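You operate a simulated robot arm through the tools that you are given. There is no shell and no other tool. Be economical: measure what you need, move in short steps, check, and stop when the job is done.

Carry out the task below with a simulated robot arm. There is one attempt and no reset: what you move stays moved.

TASK
Put the red polish tin on the white blotter. Then stack the box marked "bands" from the long oak table on top of the box marked "string".
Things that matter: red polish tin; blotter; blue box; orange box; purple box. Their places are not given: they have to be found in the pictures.

It is judged by the outcome, as a careful person would: the job done as asked, and still so three seconds after it is handed in. It fails if anything else is knocked over, pushed out of place, dropped, spilled or broken.

THE ROBOT
A 7-joint arm with a two-finger parallel gripper, fixed in place. Base frame: the origin is at the foot of the arm, x ahead of it, y to its left, z up; the work surface is at about z = 0. Lengths are in mm, angles in degrees, forces in N, time in s.
With the tool pointing down near the work surface it reaches from about 240 to 620 mm from the base axis. Its first joint turns from -66.0 to 66.0 degrees. Payload 2.6 kg.
Tool frame: the origin (TCP) lies between the finger pads and is the grasp point; the fingertips stand 30 mm ahead of it; z points along the fingers, y is the line along which they close. The gripper opens to 94 mm. The fingers are 28 mm wide and 10 mm thick; the gripper's body (50 by 96 mm) begins 55 mm behind the TCP.
Orientation is that of the tool frame in the base frame, as [roll, pitch, yaw] about the fixed x, y, z axes, in that order (R = Rz(yaw) Ry(pitch) Rx(roll)). With the fingers straight down and closing along the base's y, the tool's x points along the base's -x, its y along +y and its z along -z.

THE INTERFACE
- The arm moves only by the tool apply_moves. Its argument "moves" is a list of rows, each an object (a shift or turn left out is 0, a gripper value left out holds the last) with "xyz": the shift along the tool's x, y, z in units of 25 mm (1.0 is 25 mm), a list of three; "dr": the turn, a rotation vector about the tool's x, y, z in units of 6 degrees (1.0 is 6 degrees), a list of three; "gripper": the finger opening in m, from 0 to 0.094. In form: [{"xyz": [x, y, z], "dr": [ax, ay, az], "gripper": gripper}, ...]. A call has 1 to 8 rows; each row shifts and turns the commanded pose from where the row before left it, along the tool's axes as they then stand. A call with a number of a shift or a turn outside -1 to 1 is refused whole. A row lasts 0.2 s, in which the tool goes at most 50 mm and 8.6 degrees; a call with a longer step from one row to the next is refused whole, and so is a gripper value outside its range. A pose out of reach is approached as far as the arm can. The call stops where the force on the tool passes 40 N (or 10 N more than at its start, if that is more) or the arm is blocked; 0.2 s more then pass. The fingers move at their own pace (about 72 mm/s each) and stop on an object; they squeeze with about 26 N. The grip force told is the motor's: it shows also when the fingers shut on nothing. Time passes only in rows, and 0.2 s behind the last, so rows that do not move let the fingers close. It gives the time, the measured TCP pose, the force on the tool (base axes), the opening and the grip force at its end, in the units of the frame above (readings bear some noise).
- Cameras (640 x 400 px; columns grow to the right, rows downward): "scene" is fixed at [23.8, 433.9, 541.6]; the picture's right is [-0.83, -0.55, 0.00], its down [-0.42, 0.63, -0.65] and it looks along [0.36, -0.54, -0.76] (base axes); focal length 214 px, centre (320, 200). "wrist" rides on the gripper at [-37, 0, -58] in the tool frame; the picture's right is [0.00, -1.00, 0.00], its down [0.97, 0.00, -0.24] and it looks along [0.24, 0.00, 0.97] (tool axes); focal length 218 px, centre (320, 200).
- grab_frame(camera): a new picture of that camera. No time passes.
- locate(camera, pixels): there is no depth. For up to 12 entries [column, row, z] of the newest picture of that camera ("zoom" is the newest enlarged one), the place [x, y] in the base frame at which the ray of that pixel passes the height z, good to about 3 mm. No time passes.
- zoom(camera, box): a new picture of the part [left, top, right, bottom] of that camera's present view, enlarged. No time passes.
- close_job(): hands the job in; it is judged then, once.

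Work in short steps. Measure before you move; look again where a grasp or a placing could have gone wrong, and mend it. You have 80 turns and 34 pictures in all, the two below and enlarged ones among them. Open the gripper and draw the arm clear of the work before you hand the job in, unless the task says otherwise; then end with one line.

The tools are called as a command line: name --argument value ..., lists and objects as JSON in quotes. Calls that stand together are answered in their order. apply_moves: Moves the arm, as the interface text tells. Its arguments: {"type":"object","properties":{"moves":{"type":"array","items":{"type":"object","properties":{"xyz":{"type":"array","items":{"type":"number"}},"dr":{"type":"array","items":{"type":"number"}},"gripper":{"type":"number"}}}}},"required":["moves"]} The other tools are called the same way: grab_frame (camera) takes a picture; locate (camera, pixels) gives the place at which the rays of pixels pass given heights; zoom (camera, box) takes an enlarged picture of a part of a camera's view; close_job () hands the job in.

At the start:

```text
time: 0.0
ee_pos: [365.1, 89.4, 331.4]
tcp_rot: [-180.0, 0.0, -180.0]
wrist_force: [0.2, 0.1, 0.4]
finger_gap: 94.0
gripper_force: 0.1
```

scene: 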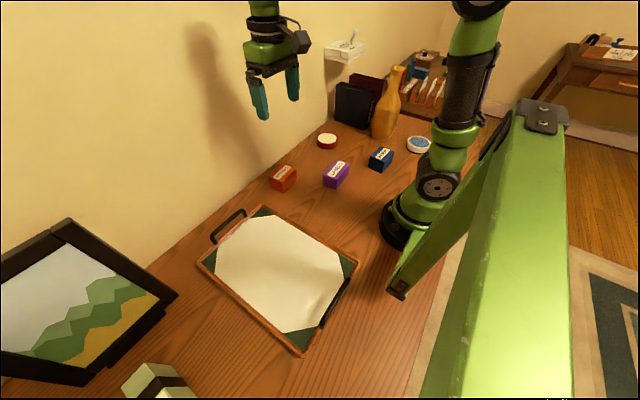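
wrist: 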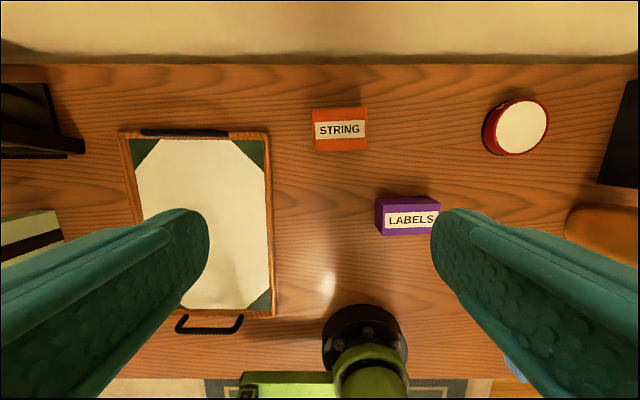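

The wrist view shows orange "STRING" at (340,130), purple "LABELS" at (408,216) and the red tin at (516,127). I zoom on the scene to read the blue box and to see the objects' shapes.

zoom --camera "scene" --box '[260, 110, 450, 230]'

locate --camera "wrist" --pixels '[[312, 108, 30], [367, 107, 30], [368, 150, 30], [314, 151, 30], [522, 127, 20], [497, 127, 20], [549, 127, 20], [522, 100, 20], [522, 154, 20], [140, 140, 5], [262, 140, 5], [270, 308, 5], [145, 308, 5]]'

```text
3.33 times, centred on (355, 170) of scene
```

zoom: 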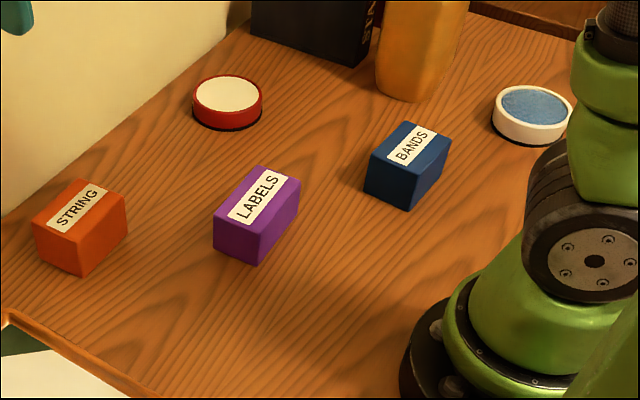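

```text
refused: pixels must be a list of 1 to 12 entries
```

Blue is "BANDS". Now I measure positions from both views.

locate --camera "wrist" --pixels '[[312, 108, 30], [367, 107, 30], [368, 150, 0], [314, 151, 0], [497, 127, 20], [549, 127, 20], [522, 100, 20], [522, 154, 20], [140, 140, 5], [262, 140, 5], [270, 308, 5], [145, 308, 5]]'

locate --camera "zoom" --pixels '[[364, 194, 0], [410, 210, 0], [451, 147, 40], [406, 121, 40], [371, 153, 40], [414, 172, 40], [79, 277, 0], [34, 261, 0], [193, 92, 20], [262, 92, 20], [228, 75, 20], [228, 113, 20]]'

```text
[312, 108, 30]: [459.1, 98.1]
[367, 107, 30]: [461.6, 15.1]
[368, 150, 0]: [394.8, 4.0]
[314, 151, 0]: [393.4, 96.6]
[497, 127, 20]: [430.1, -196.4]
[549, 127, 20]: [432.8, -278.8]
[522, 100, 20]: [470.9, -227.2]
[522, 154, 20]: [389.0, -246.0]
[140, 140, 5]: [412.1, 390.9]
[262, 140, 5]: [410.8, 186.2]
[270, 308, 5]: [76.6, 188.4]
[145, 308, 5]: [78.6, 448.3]
```

```text
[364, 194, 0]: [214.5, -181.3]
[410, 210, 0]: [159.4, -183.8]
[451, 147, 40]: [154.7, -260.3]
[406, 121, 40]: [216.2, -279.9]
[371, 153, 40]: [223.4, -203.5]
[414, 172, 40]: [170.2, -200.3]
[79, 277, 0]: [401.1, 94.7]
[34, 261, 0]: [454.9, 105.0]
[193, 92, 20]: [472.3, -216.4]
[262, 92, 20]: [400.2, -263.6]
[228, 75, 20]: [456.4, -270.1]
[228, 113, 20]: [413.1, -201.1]
```

Tin centre is about (431,-236), ~80 mm across; blue box is near (188,-230). I move at the present height towards the tin and look from above.

apply_moves --moves '[{"xyz": [-0.4, -1, 0]}, {"xyz": [-0.4, -1, 0]}, {"xyz": [-0.4, -1, 0]}, {"xyz": [-0.4, -1, 0]}, {"xyz": [0, -1, 0]}, {"xyz": [0, -1, 0]}, {"xyz": [0, -1, 0]}, {"xyz": [0, -1, 0]}]'

grab_frame --camera "wrist"

```text
time: 1.8
ee_pos: [405.1, -108.8, 330.0]
tcp_rot: [-180.0, 0.0, -180.0]
wrist_force: [0.2, -0.3, -1.1]
finger_gap: 94.0
gripper_force: 0.1
```

```text
30 pictures are left
```

wrist: 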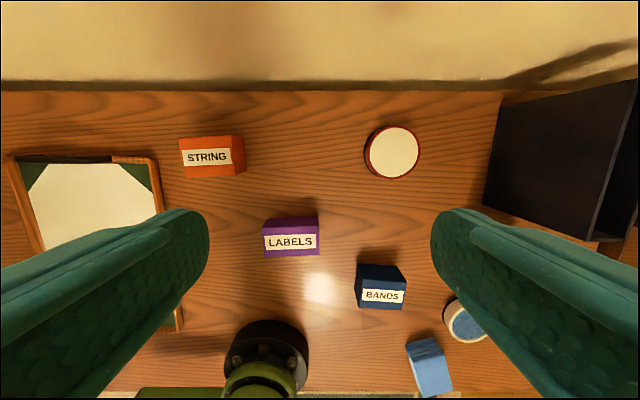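

I enlarge the view to measure tin and boxes.

zoom --camera "wrist" --box '[170, 110, 430, 320]'

locate --camera "wrist" --pixels '[[367, 153, 25], [419, 153, 25], [393, 126, 25], [393, 178, 25], [485, 205, 0], [595, 240, 0], [300, 90, 0]]'

```text
1.90 times, centred on (300, 215) of wrist
```

zoom: 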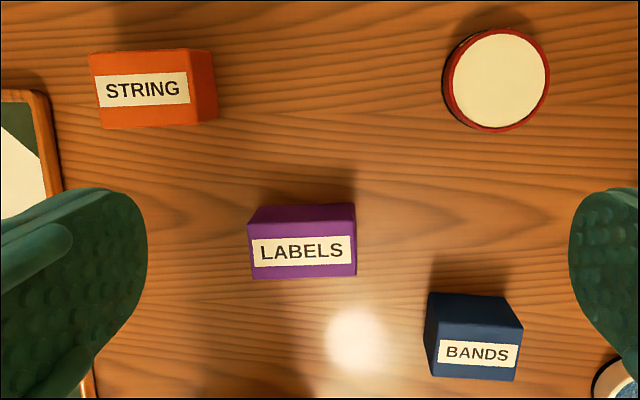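

```text
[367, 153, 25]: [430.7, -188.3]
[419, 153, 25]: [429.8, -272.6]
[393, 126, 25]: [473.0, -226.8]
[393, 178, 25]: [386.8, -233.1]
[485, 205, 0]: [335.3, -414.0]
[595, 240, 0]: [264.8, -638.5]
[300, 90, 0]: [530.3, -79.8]
```

locate --camera "zoom" --pixels '[[88, 53, 45], [187, 51, 45], [190, 124, 45], [102, 129, 45], [211, 50, 0], [217, 118, 0], [428, 292, 0], [424, 344, 0], [438, 318, 45], [522, 327, 45], [514, 381, 45], [430, 377, 45]]'

locate --camera "zoom" --pixels '[[453, 81, 25], [550, 81, 25], [500, 28, 25], [500, 132, 25], [443, 78, 0], [460, 125, 0]]'

zoom --camera "scene" --box '[260, 120, 340, 200]'

```text
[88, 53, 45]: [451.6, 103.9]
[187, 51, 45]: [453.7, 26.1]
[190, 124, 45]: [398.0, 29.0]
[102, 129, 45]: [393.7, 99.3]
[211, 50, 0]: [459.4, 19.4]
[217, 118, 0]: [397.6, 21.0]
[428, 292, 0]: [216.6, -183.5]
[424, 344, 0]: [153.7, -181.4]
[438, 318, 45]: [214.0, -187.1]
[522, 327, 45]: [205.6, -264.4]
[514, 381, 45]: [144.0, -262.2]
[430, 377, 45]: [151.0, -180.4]
```

```text
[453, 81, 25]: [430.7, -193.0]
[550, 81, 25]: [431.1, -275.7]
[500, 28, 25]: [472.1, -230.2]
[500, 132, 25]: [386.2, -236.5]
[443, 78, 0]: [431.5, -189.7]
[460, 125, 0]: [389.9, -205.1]
```

```text
5.00 times, centred on (300, 160) of scene
```

zoom: 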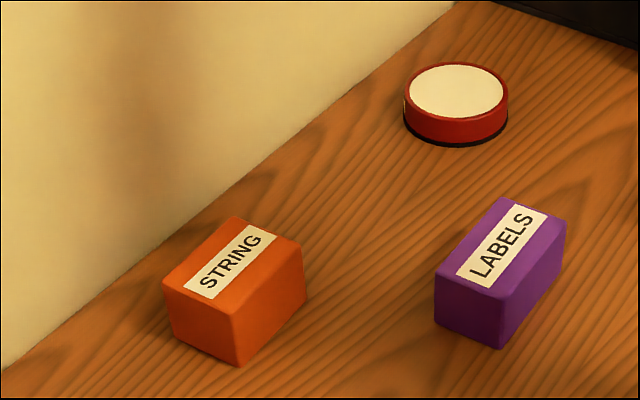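

Tin centre ≈ (430,-234), ~80 mm diameter. I move above it and descend partway, then recheck.

apply_moves --moves '[{"xyz": [-0.5, -1, 0]}, {"xyz": [-0.5, -1, 0]}, {"xyz": [0, -1, 0]}, {"xyz": [0, -1, 0]}, {"xyz": [0, -1, 0]}, {"xyz": [0, 0, 1]}, {"xyz": [0, 0, 1]}, {"xyz": [0, 0, 1]}]'

apply_moves --moves '[{"xyz": [0, 0, 1]}, {"xyz": [0, 0, 1]}, {"xyz": [0, 0, 1]}, {"xyz": [0, 0, 0]}]'

grab_frame --camera "wrist"

```text
time: 3.6
ee_pos: [428.4, -238.3, 254.5]
tcp_rot: [180.0, 0.0, 180.0]
wrist_force: [0.2, -0.1, 0.3]
finger_gap: 93.8
gripper_force: 0.0
```

```text
time: 4.6
ee_pos: [430.1, -237.2, 177.5]
tcp_rot: [-180.0, 0.0, 180.0]
wrist_force: [-1.1, -0.1, -0.4]
finger_gap: 94.0
gripper_force: 0.1
```

```text
27 pictures are left
```

wrist: 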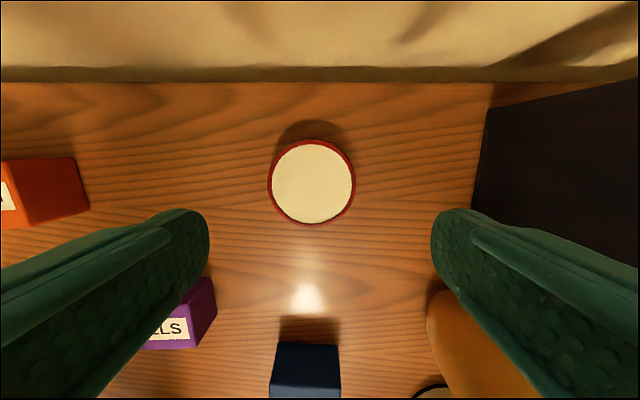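

locate --camera "wrist" --pixels '[[268, 184, 25], [355, 184, 25], [311, 139, 25], [311, 225, 25], [475, 200, 0], [430, 290, 100], [430, 290, 0]]'

zoom --camera "scene" --box '[260, 60, 460, 180]'

```text
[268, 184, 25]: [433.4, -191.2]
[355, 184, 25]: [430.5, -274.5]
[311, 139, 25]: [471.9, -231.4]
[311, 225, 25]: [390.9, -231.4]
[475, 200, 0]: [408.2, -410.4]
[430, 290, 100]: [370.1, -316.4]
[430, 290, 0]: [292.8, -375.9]
```

```text
3.20 times, centred on (360, 120) of scene
```

zoom: 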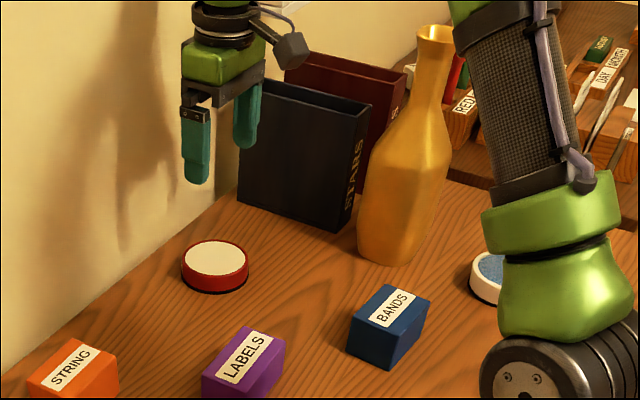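

Tin centre (431.5,-232.5). I shift y +4.5 and descend so the tips stand ~6 mm above the table, then close.

apply_moves --moves '[{"xyz": [0, 0.18, 0.8]}, {"xyz": [0, 0, 1]}, {"xyz": [0, 0, 1]}, {"xyz": [0, 0, 1]}, {"xyz": [0, 0, 0]}]'

grab_frame --camera "wrist"

```text
time: 5.8
ee_pos: [429.0, -230.0, 82.8]
tcp_rot: [-179.9, 0.0, -179.9]
wrist_force: [0.0, 0.1, 0.1]
finger_gap: 94.0
gripper_force: 0.1
```

```text
25 pictures are left
```

wrist: 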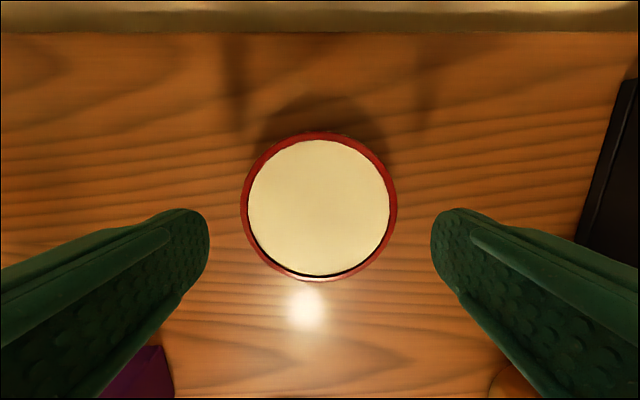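

Tin is centred (edges 241 and 397). Descend 46 mm and close.

apply_moves --moves '[{"xyz": [0, 0, 1]}, {"xyz": [0, 0, 0.86]}, {"gripper": 0.06}, {"gripper": 0.06}, {"gripper": 0.06}]'

```text
time: 7.0
ee_pos: [429.4, -229.8, 37.0]
tcp_rot: [179.8, 0.0, -180.0]
wrist_force: [-9.1, 16.3, 18.9]
finger_gap: 86.7
gripper_force: 26.3
```

The gap stopped at 86.7 with side forces; I look before lifting.

apply_moves --moves '[{"gripper": 0.06}, {"gripper": 0.06}]'

grab_frame --camera "wrist"

zoom --camera "scene" --box '[270, 80, 390, 170]'

```text
time: 7.6
ee_pos: [429.9, -230.5, 38.1]
tcp_rot: [179.8, 0.0, 180.0]
wrist_force: [-6.5, 20.1, 20.0]
finger_gap: 86.6
gripper_force: 26.3
```

```text
24 pictures are left
```

wrist: 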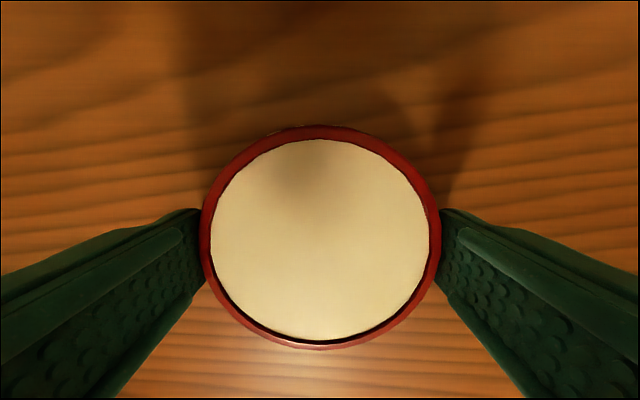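

```text
4.44 times, centred on (330, 125) of scene
```

zoom: 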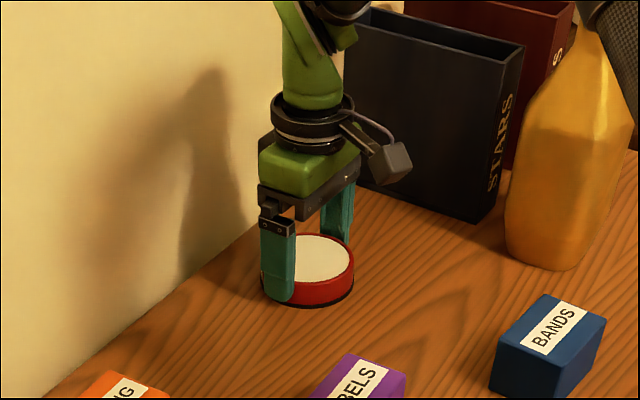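

It's gripped squarely. Lift slightly and check the hold.

apply_moves --moves '[{"xyz": [0, 0, -0.4], "gripper": 0.06}, {"xyz": [0, 0, -0.6]}, {"xyz": [0, 0, -1]}, {"xyz": [0, 0, 0]}]'

grab_frame --camera "wrist"

```text
time: 8.6
ee_pos: [427.8, -233.5, 87.9]
tcp_rot: [-180.0, -0.1, -179.9]
wrist_force: [-0.2, -0.4, -3.7]
finger_gap: 86.6
gripper_force: 25.4
```

```text
22 pictures are left
```

wrist: 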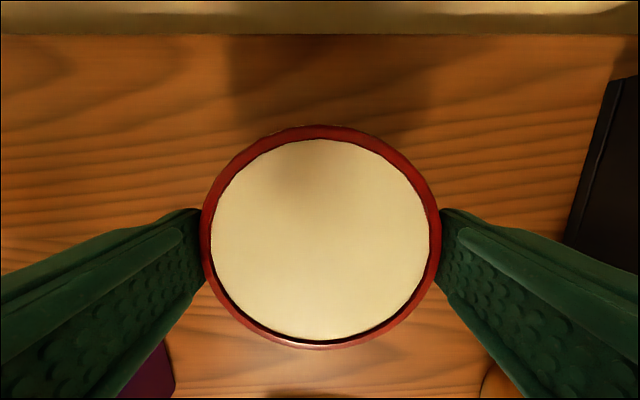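

Held firmly. Locate the blotter from the scene camera: corners about (263,208), (357,262), (303,352), (200,264), and paper centre (280,268).

apply_moves --moves '[{"xyz": [0, 0, -1]}, {"xyz": [0, 0, -1]}, {"xyz": [0, 0, -1]}, {"xyz": [0, 0, -1]}, {"xyz": [0, 1, 0]}, {"xyz": [0, 1, 0]}, {"xyz": [0, 1, 0]}, {"xyz": [0, 1, 0]}]'

grab_frame --camera "scene"

locate --camera "scene" --pixels '[[263, 208, 8], [357, 262, 8], [303, 352, 8], [200, 264, 8], [280, 268, 8], [250, 240, 8], [226, 227, 20], [340, 300, 20]]'

```text
time: 10.4
ee_pos: [430.4, -132.1, 189.3]
tcp_rot: [180.0, 0.0, 180.0]
wrist_force: [-0.1, 0.4, -4.6]
finger_gap: 86.7
gripper_force: 25.8
```

```text
21 pictures are left
```

scene: 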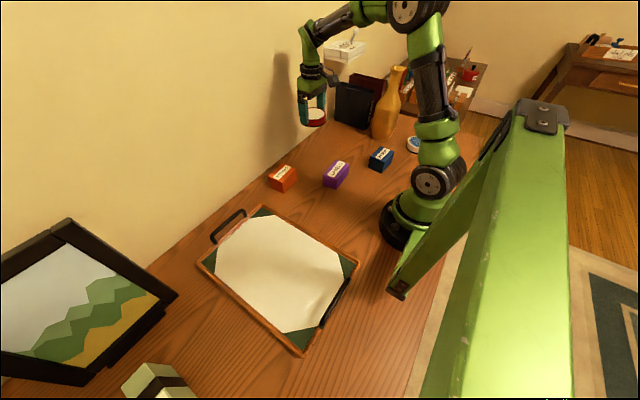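

```text
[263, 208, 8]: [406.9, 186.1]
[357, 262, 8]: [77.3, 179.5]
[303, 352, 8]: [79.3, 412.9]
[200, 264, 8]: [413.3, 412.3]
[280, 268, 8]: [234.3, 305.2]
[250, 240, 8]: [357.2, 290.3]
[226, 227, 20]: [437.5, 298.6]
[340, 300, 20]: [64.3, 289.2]
```

Blotter spans x 78–410, y 183–412. Target for the tin: (265,293). Travel there at z≈190.

apply_moves --moves '[{"xyz": [0, 1, 0]}, {"xyz": [0, 1, 0]}, {"xyz": [0, 1, 0]}, {"xyz": [0, 1, 0]}, {"xyz": [0, 1, 0]}, {"xyz": [0, 1, 0]}, {"xyz": [0, 1, 0]}, {"xyz": [0, 1, 0]}]'

apply_moves --moves '[{"xyz": [0.8, 1, 0]}, {"xyz": [0.8, 1, 0]}, {"xyz": [0.8, 1, 0]}, {"xyz": [0.8, 1, 0]}, {"xyz": [0.8, 1, 0]}, {"xyz": [0.8, 1, 0]}, {"xyz": [0.8, 1, 0]}, {"xyz": [0.8, 1, 0]}]'

apply_moves --moves '[{"xyz": [0.2, 1, 0]}, {"xyz": [0, 0, 1]}, {"xyz": [0, 0, 1]}, {"xyz": [0, 0, 1]}, {"xyz": [0, 0, 1]}, {"xyz": [0, 0, 0]}]'

grab_frame --camera "wrist"

grab_frame --camera "scene"

```text
time: 12.2
ee_pos: [429.9, 69.6, 189.6]
tcp_rot: [-179.9, 0.0, 180.0]
wrist_force: [0.2, 0.8, -5.5]
finger_gap: 86.9
gripper_force: 26.0
```

```text
time: 14.0
ee_pos: [269.6, 270.7, 190.9]
tcp_rot: [-179.9, -0.1, -180.0]
wrist_force: [-0.4, 0.3, -4.0]
finger_gap: 86.6
gripper_force: 25.7
```

```text
time: 15.4
ee_pos: [267.5, 295.2, 89.2]
tcp_rot: [179.9, 0.1, -179.9]
wrist_force: [-0.1, -0.8, -3.9]
finger_gap: 86.5
gripper_force: 26.4
```

```text
20 pictures are left
```

wrist: 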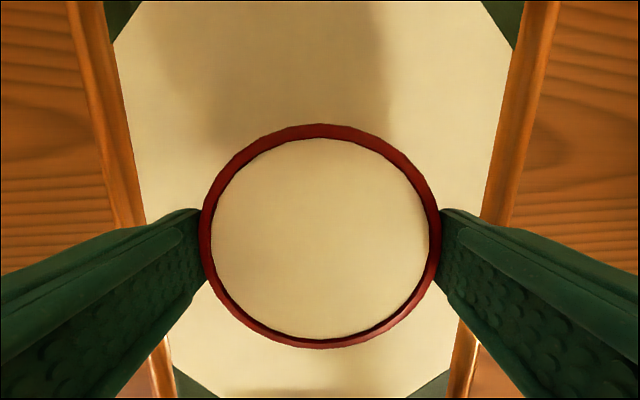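

```text
19 pictures are left
```

scene: 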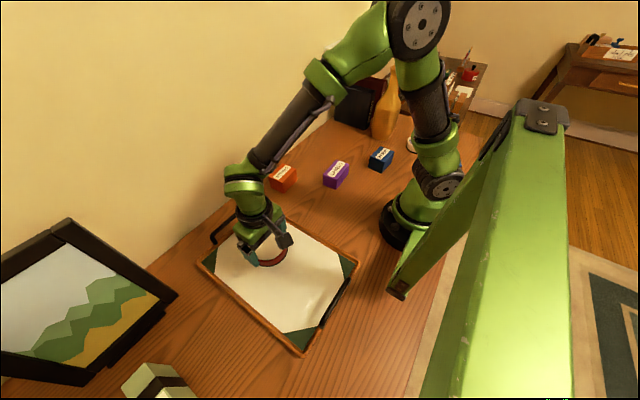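

Well placed over the paper. Lower in small steps feeling for contact.

apply_moves --moves '[{"xyz": [0, 0, 0.6]}, {"xyz": [0, 0, 0.5]}, {"xyz": [0, 0, 0.2]}, {"xyz": [0, 0, 0]}]'

apply_moves --moves '[{"xyz": [0, 0, 0.12]}, {"xyz": [0, 0, 0]}]'

apply_moves --moves '[{"xyz": [0, 0, 0.12]}, {"xyz": [0, 0, 0]}]'

```text
time: 16.4
ee_pos: [267.3, 293.0, 57.7]
tcp_rot: [180.0, 0.0, 179.9]
wrist_force: [-0.5, -0.4, -5.5]
finger_gap: 86.7
gripper_force: 26.1
```

```text
time: 17.0
ee_pos: [266.4, 294.1, 53.8]
tcp_rot: [179.9, -0.1, -180.0]
wrist_force: [-0.3, 0.2, -3.6]
finger_gap: 86.5
gripper_force: 26.0
```

```text
time: 17.6
ee_pos: [265.0, 292.5, 49.5]
tcp_rot: [-180.0, 0.0, -179.9]
wrist_force: [-0.2, -0.3, -4.8]
finger_gap: 87.1
gripper_force: 26.0
```

apply_moves --moves '[{"xyz": [0, 0, 0.12]}, {"xyz": [0, 0, 0]}]'

apply_moves --moves '[{"xyz": [0, 0, 0.08]}, {"xyz": [0, 0, 0]}]'

```text
time: 18.2
ee_pos: [265.3, 294.3, 46.8]
tcp_rot: [180.0, 0.0, 180.0]
wrist_force: [-0.9, -1.1, -2.5]
finger_gap: 86.7
gripper_force: 26.0
```

```text
time: 18.8
ee_pos: [265.4, 293.4, 46.7]
tcp_rot: [180.0, 0.0, 180.0]
wrist_force: [-11.1, -9.5, 35.9]
finger_gap: 86.7
gripper_force: 26.0
```

Contact felt (force rose to +36 N). Back off a hair and open, then rise.

apply_moves --moves '[{"xyz": [0, 0, -0.06]}, {"gripper": 0.094}, {"gripper": 0.094}, {"gripper": 0.094}, {"xyz": [0, 0, -0.5]}, {"xyz": [0, 0, -1]}, {"xyz": [0, 0, -1]}, {"xyz": [0, 0, -1]}]'

grab_frame --camera "wrist"

```text
time: 20.6
ee_pos: [264.2, 290.9, 136.9]
tcp_rot: [179.9, 0.1, 180.0]
wrist_force: [-0.4, 0.3, 1.1]
finger_gap: 94.2
gripper_force: 0.1
```

```text
18 pictures are left
```

wrist: 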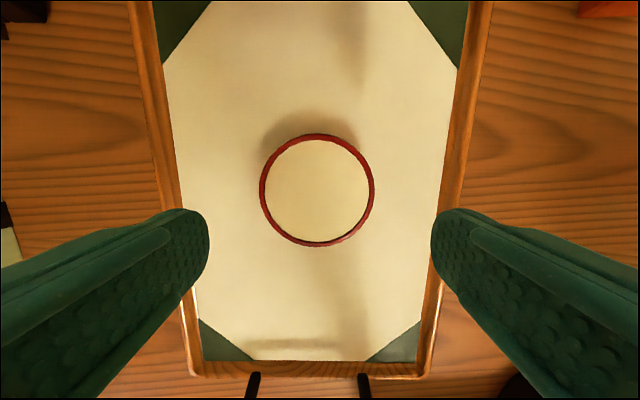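

Tin sits on the blotter. Now raise and swing round towards the blue box on an arc.

apply_moves --moves '[{"xyz": [0, 0, -1]}, {"xyz": [0, 0, -1]}, {"xyz": [0, 0, -1]}, {"xyz": [-0.4, -1, -1]}, {"xyz": [-0.6, -1, 0]}, {"xyz": [-0.6, -1, 0]}, {"xyz": [-0.6, -1, 0]}, {"xyz": [-0.6, -1, 0]}]'

apply_moves --moves '[{"xyz": [0, -1, 0]}, {"xyz": [0, -1, 0]}, {"xyz": [0, -1, 0]}, {"xyz": [0, -1, 0]}, {"xyz": [0, -1, 0]}, {"xyz": [0, -1, 0]}, {"xyz": [0, -1, 0]}, {"xyz": [0, -1, 0]}]'

apply_moves --moves '[{"xyz": [0, -1, 0]}, {"xyz": [0.6, -1, 0]}, {"xyz": [0.6, -1, 0]}, {"xyz": [0.6, -1, 0]}, {"xyz": [0.6, -1, 0]}, {"xyz": [0.6, -1, 0]}, {"xyz": [0.6, -1, 0]}, {"xyz": [0.6, -0.5, 0]}]'

grab_frame --camera "wrist"

```text
time: 22.4
ee_pos: [332.7, 167.3, 236.0]
tcp_rot: [-180.0, 0.0, 180.0]
wrist_force: [-0.1, 0.1, -0.2]
finger_gap: 93.8
gripper_force: 0.0
```

```text
time: 24.2
ee_pos: [334.6, -33.3, 236.2]
tcp_rot: [180.0, 0.0, 180.0]
wrist_force: [1.2, 0.2, -0.5]
finger_gap: 93.9
gripper_force: 0.1
```

```text
time: 26.0
ee_pos: [228.7, -216.9, 234.2]
tcp_rot: [-180.0, -0.1, -180.0]
wrist_force: [-0.2, -0.4, -0.1]
finger_gap: 94.1
gripper_force: 0.0
```

```text
17 pictures are left
```

wrist: 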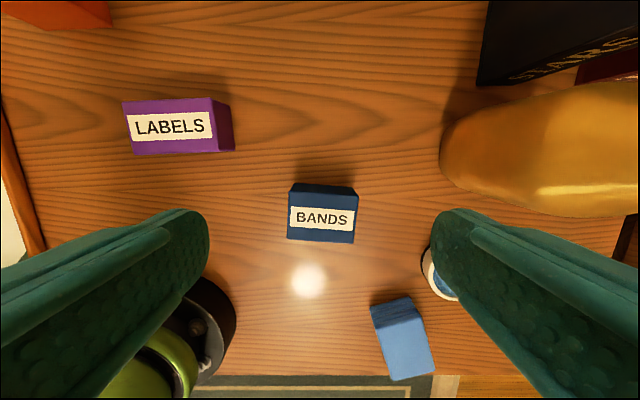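

zoom --camera "wrist" --box '[260, 160, 480, 300]'

locate --camera "wrist" --pixels '[[289, 192, 45], [356, 196, 45], [354, 244, 45], [287, 239, 45], [292, 184, 0], [354, 188, 0], [422, 262, 20], [370, 306, 0], [408, 298, 0], [440, 155, 0], [443, 140, 100], [455, 180, 100]]'

```text
2.86 times, centred on (370, 230) of wrist
```

zoom: 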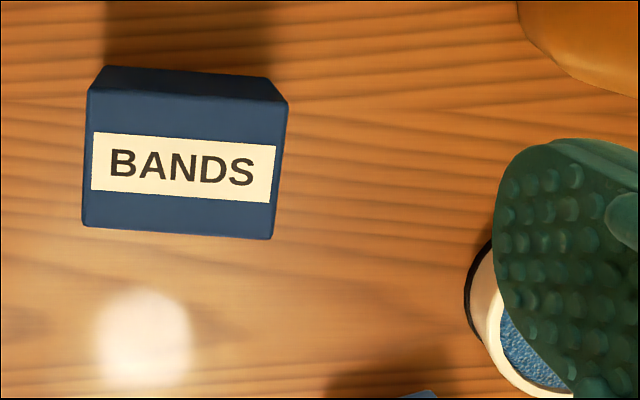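

```text
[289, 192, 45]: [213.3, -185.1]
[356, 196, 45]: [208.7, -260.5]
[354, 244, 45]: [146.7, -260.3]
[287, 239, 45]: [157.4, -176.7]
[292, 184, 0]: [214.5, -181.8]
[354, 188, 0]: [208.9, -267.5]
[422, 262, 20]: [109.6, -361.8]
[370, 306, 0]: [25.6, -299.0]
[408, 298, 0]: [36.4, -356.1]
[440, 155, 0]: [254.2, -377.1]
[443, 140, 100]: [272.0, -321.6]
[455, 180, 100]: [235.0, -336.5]
```

Blue box: centre ≈ (183,-221), ~78×58×48, yawed ≈ -3.8°. Align above it, descend partway, and look.

apply_moves --moves '[{"xyz": [0.91, -0.08, 0]}, {"xyz": [0.91, -0.08, 0]}, {"dr": [0, 0, 0.63]}, {"xyz": [0, 0, 1]}, {"xyz": [0, 0, 1]}, {"xyz": [0, 0, 1]}, {"xyz": [0, 0, 1]}, {}]'

grab_frame --camera "wrist"

```text
time: 27.8
ee_pos: [184.2, -224.5, 133.8]
tcp_rot: [179.9, 0.0, 176.2]
wrist_force: [-0.8, -0.1, -0.6]
finger_gap: 94.0
gripper_force: 0.1
```

```text
15 pictures are left
```

wrist: 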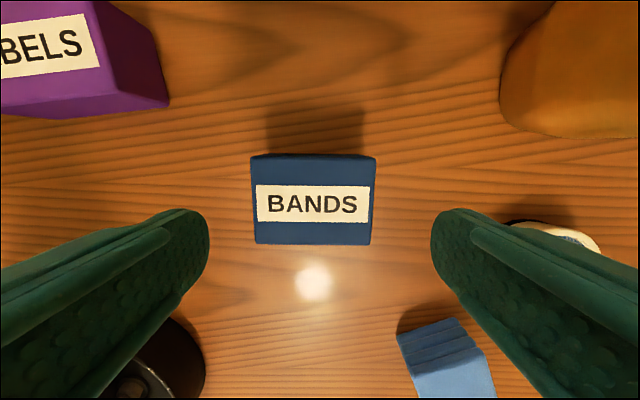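

locate --camera "wrist" --pixels '[[251, 158, 48], [376, 158, 48], [370, 245, 48], [254, 243, 48], [320, 200, 48]]'

```text
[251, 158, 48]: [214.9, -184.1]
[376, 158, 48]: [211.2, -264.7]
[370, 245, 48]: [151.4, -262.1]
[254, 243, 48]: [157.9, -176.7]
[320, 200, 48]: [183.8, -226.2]
```

Box centre (184,-222): shift +3.5 mm in y, descend to z≈41 and close.

apply_moves --moves '[{"xyz": [0, 0.14, 0]}, {"xyz": [0, 0, 1]}, {"xyz": [0, 0, 1]}, {"xyz": [0, 0, 0.9]}, {"xyz": [0, 0, 0.8]}, {"gripper": 0.06}, {"gripper": 0.06}, {"gripper": 0.06}]'

apply_moves --moves '[{"gripper": 0.06}]'

grab_frame --camera "wrist"

```text
time: 29.6
ee_pos: [186.6, -219.5, 40.7]
tcp_rot: [-180.0, 0.0, 176.3]
wrist_force: [-1.9, 0.6, 6.1]
finger_gap: 84.0
gripper_force: 26.2
```

```text
time: 30.0
ee_pos: [186.4, -218.6, 39.7]
tcp_rot: [-180.0, 0.0, 176.3]
wrist_force: [1.0, 0.3, 4.1]
finger_gap: 83.9
gripper_force: 26.5
```

```text
14 pictures are left
```

wrist: 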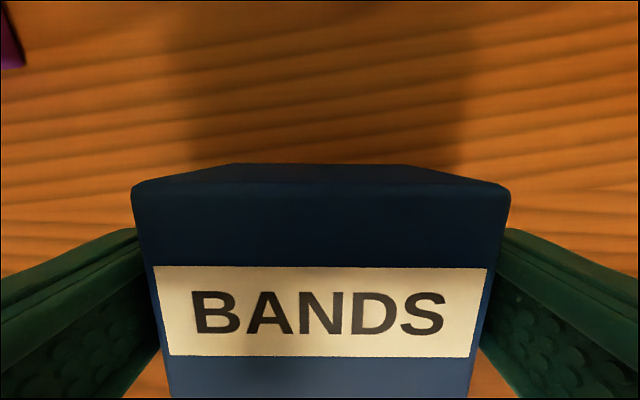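

Gripped (84 mm). Lift and go towards the orange box, keeping outward of the base.

apply_moves --moves '[{"xyz": [0, 0, -0.5], "gripper": 0.06}, {"xyz": [0, 0, -1]}, {"xyz": [0, 0, -1]}, {"xyz": [0, 0, -1]}, {"xyz": [0, 0, -1]}, {"xyz": [0, 0, -1]}, {"xyz": [0, 0, -1]}, {"xyz": [0, 0, -1]}]'

apply_moves --moves '[{"xyz": [-1, 0.5, 0]}, {"xyz": [-1, 0.5, 0]}, {"xyz": [-1, 0.5, 0]}, {"xyz": [-1, 1, 0]}, {"xyz": [-1, 1, 0]}, {"xyz": [-1, 1, 0]}, {"xyz": [0, 1, 0]}, {"xyz": [0, 1, 0]}]'

apply_moves --moves '[{"dr": [0, 0, -0.63]}, {"xyz": [0, 1, 0]}, {"xyz": [0, 1, 0]}, {"xyz": [0, 1, 0]}, {}]'

grab_frame --camera "wrist"

```text
time: 31.8
ee_pos: [183.6, -219.0, 228.5]
tcp_rot: [180.0, -0.1, 176.3]
wrist_force: [-0.3, 0.6, -0.9]
finger_gap: 83.8
gripper_force: 25.9
```

```text
time: 33.6
ee_pos: [347.2, -65.9, 229.4]
tcp_rot: [-180.0, 0.0, 176.1]
wrist_force: [-0.1, -0.4, -1.3]
finger_gap: 83.8
gripper_force: 25.8
```

```text
time: 34.8
ee_pos: [344.6, 9.4, 228.1]
tcp_rot: [-179.9, 0.0, -180.0]
wrist_force: [-0.3, -0.4, -0.5]
finger_gap: 83.9
gripper_force: 26.3
```

```text
13 pictures are left
```

wrist: 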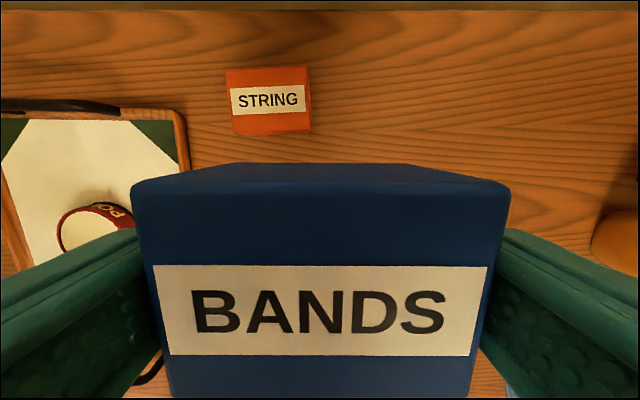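

zoom --camera "wrist" --box '[210, 50, 330, 150]'

locate --camera "wrist" --pixels '[[226, 69, 48], [305, 67, 48], [310, 132, 48], [234, 136, 48], [130, 187, 103], [510, 187, 103]]'

```text
4.00 times, centred on (270, 100) of wrist
```

zoom: 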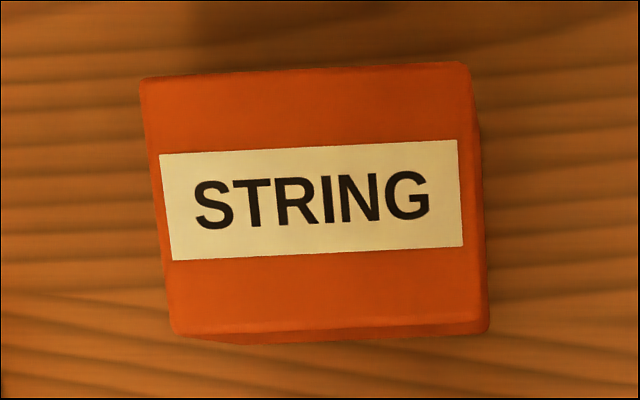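

```text
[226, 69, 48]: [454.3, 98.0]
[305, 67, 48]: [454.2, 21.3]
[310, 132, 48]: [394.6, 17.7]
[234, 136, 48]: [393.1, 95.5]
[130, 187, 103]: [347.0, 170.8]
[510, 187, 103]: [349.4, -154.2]
```

locate --camera "zoom" --pixels '[[140, 77, 48], [468, 62, 48], [488, 322, 48], [178, 333, 48], [160, 155, 48], [457, 140, 48], [463, 246, 48], [172, 261, 48]]'

```text
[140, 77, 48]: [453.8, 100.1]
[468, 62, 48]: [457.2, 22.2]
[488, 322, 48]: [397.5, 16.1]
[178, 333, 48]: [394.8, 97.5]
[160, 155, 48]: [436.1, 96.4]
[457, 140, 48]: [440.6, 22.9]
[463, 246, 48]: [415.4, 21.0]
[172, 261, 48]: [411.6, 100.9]
```

locate --camera "wrist" --pixels '[[153, 266, 236], [487, 267, 236], [470, 356, 236], [170, 356, 236], [131, 187, 236], [510, 187, 236], [320, 310, 236]]'

```text
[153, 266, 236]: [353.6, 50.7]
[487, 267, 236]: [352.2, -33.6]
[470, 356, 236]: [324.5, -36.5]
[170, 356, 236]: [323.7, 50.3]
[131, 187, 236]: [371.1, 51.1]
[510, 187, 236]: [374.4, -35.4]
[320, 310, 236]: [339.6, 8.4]
```

Orange top centre ≈ (426,60), yaw ≈ +2.6°. Align above and descend to leave ~15 mm clearance, then look.

apply_moves --moves '[{"xyz": [-1, 1, 0]}, {"xyz": [-1, 1, 0]}, {"xyz": [-1, 0.04, 0]}, {"xyz": [-0.32, 0, 0]}, {"dr": [0, 0, -0.44]}, {"xyz": [0, 0, 1]}, {"xyz": [0, 0, 1]}, {}]'

apply_moves --moves '[{"xyz": [0, 0, 1]}, {"xyz": [0, 0, 1]}, {"xyz": [0, 0, 0.6]}, {}]'

grab_frame --camera "wrist"

zoom --camera "scene" --box '[240, 120, 340, 200]'

```text
time: 36.6
ee_pos: [427.8, 58.1, 180.6]
tcp_rot: [-179.9, -0.1, -177.3]
wrist_force: [0.0, 0.0, -0.7]
finger_gap: 83.8
gripper_force: 26.1
```

```text
time: 37.6
ee_pos: [428.0, 57.9, 112.9]
tcp_rot: [180.0, 0.0, -177.5]
wrist_force: [-0.3, 0.2, -0.1]
finger_gap: 83.9
gripper_force: 25.5
```

```text
11 pictures are left
```

wrist: 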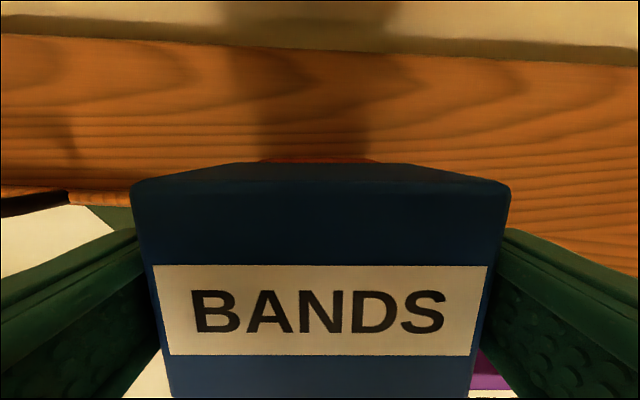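

```text
5.00 times, centred on (290, 160) of scene
```

zoom: 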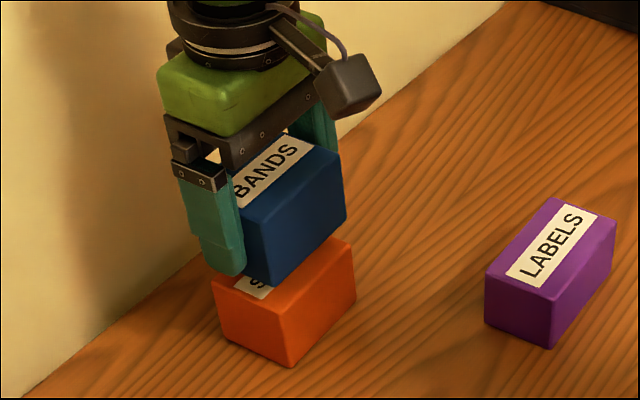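

zoom --camera "wrist" --box '[220, 120, 420, 220]'

locate --camera "wrist" --pixels '[[258, 159, 48], [380, 160, 48], [320, 157, 48], [320, 157, 3], [320, 163, 73], [235, 163, 73], [405, 165, 73], [131, 187, 121], [510, 187, 121]]'

```text
3.20 times, centred on (320, 170) of wrist
```

zoom: 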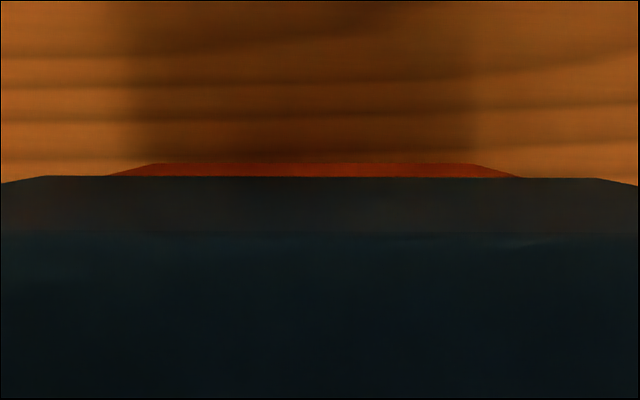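

```text
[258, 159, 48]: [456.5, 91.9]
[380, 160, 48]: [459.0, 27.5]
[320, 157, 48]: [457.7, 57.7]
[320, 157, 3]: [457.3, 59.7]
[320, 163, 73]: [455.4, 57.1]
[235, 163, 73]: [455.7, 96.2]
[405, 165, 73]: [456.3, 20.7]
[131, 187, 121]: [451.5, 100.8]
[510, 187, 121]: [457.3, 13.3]
```

Wrist view shows the orange back edge only ~2 mm past the blue one and centred within ~1 mm; alignment is good. Lower in small steps until contact.

apply_moves --moves '[{"xyz": [0, 0.04, 0.4]}, {"xyz": [0, 0, 0.2]}, {}]'

apply_moves --moves '[{"xyz": [0, 0, 0.12]}, {}]'

apply_moves --moves '[{"xyz": [0, 0, 0.12]}, {}]'

```text
time: 38.4
ee_pos: [427.6, 59.3, 97.7]
tcp_rot: [-180.0, 0.0, -177.4]
wrist_force: [0.1, -0.7, -0.5]
finger_gap: 83.8
gripper_force: 26.3
```

```text
time: 39.0
ee_pos: [427.0, 59.6, 95.5]
tcp_rot: [179.9, 0.0, -177.4]
wrist_force: [-0.3, 0.8, -0.8]
finger_gap: 83.8
gripper_force: 26.0
```

```text
time: 39.6
ee_pos: [428.1, 60.4, 93.5]
tcp_rot: [179.9, 0.2, -177.4]
wrist_force: [-4.5, -3.1, 16.5]
finger_gap: 84.0
gripper_force: 25.7
```

Contact at z≈93 (16 N). I check the stack from the scene before releasing.

apply_moves --moves '[{"xyz": [0, 0, -0.05]}]'

zoom --camera "scene" --box '[240, 120, 340, 200]'

```text
time: 40.0
ee_pos: [428.3, 60.4, 94.2]
tcp_rot: [-180.0, 0.0, -177.3]
wrist_force: [-0.8, 0.3, 11.6]
finger_gap: 84.0
gripper_force: 25.7
```

```text
5.00 times, centred on (290, 160) of scene
```

zoom: 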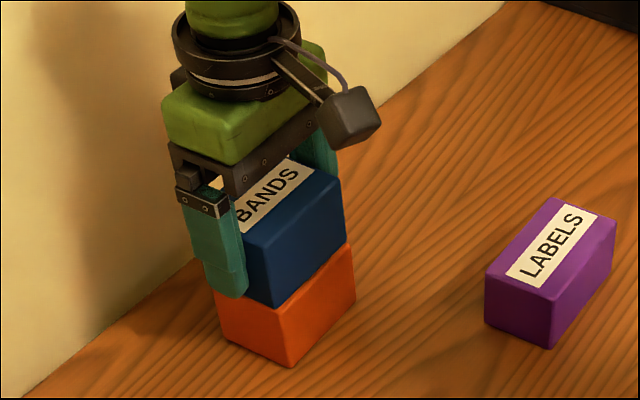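

Stack is well aligned. Release and rise.

apply_moves --moves '[{"gripper": 0.094}, {"gripper": 0.094}, {"gripper": 0.094}, {"xyz": [0, 0, -0.5]}, {"xyz": [0, 0, -1]}, {"xyz": [0, 0, -1]}, {"xyz": [0, 0, -1]}, {"xyz": [0, 0, -1]}]'

apply_moves --moves '[{"xyz": [0, -1, -1]}, {"xyz": [0.5, -1, -1]}, {"xyz": [0.5, -1, -1]}, {"xyz": [0.5, -1, 0]}, {"xyz": [0.5, -1, 0]}, {}]'

grab_frame --camera "scene"

grab_frame --camera "wrist"

```text
time: 41.8
ee_pos: [426.8, 60.9, 206.8]
tcp_rot: [180.0, -0.1, -177.3]
wrist_force: [0.3, 1.3, 0.1]
finger_gap: 93.9
gripper_force: 0.1
```

```text
time: 43.2
ee_pos: [382.7, -68.3, 283.8]
tcp_rot: [-180.0, 0.0, -177.3]
wrist_force: [0.7, 0.0, -1.2]
finger_gap: 94.1
gripper_force: 0.1
```

```text
7 pictures are left
```

scene: 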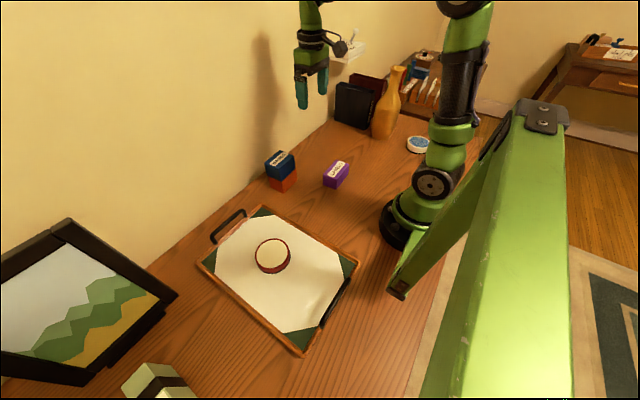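

```text
6 pictures are left
```

wrist: 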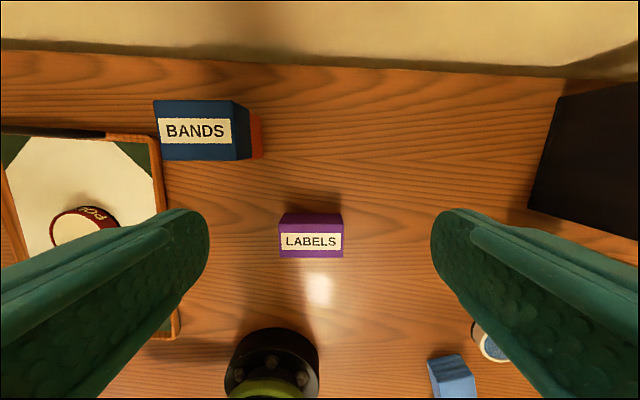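

The tin is on the blotter at (273,255), "bands" is stacked on "string" at (281,170), everything else is in place, and the arm is clear. Handing in.

close_job

```text
The job is handed in.
```

The red polish tin is on the white blotter, the blue "bands" box is stacked on the orange "string" box, and in the last pictures nothing else had moved.
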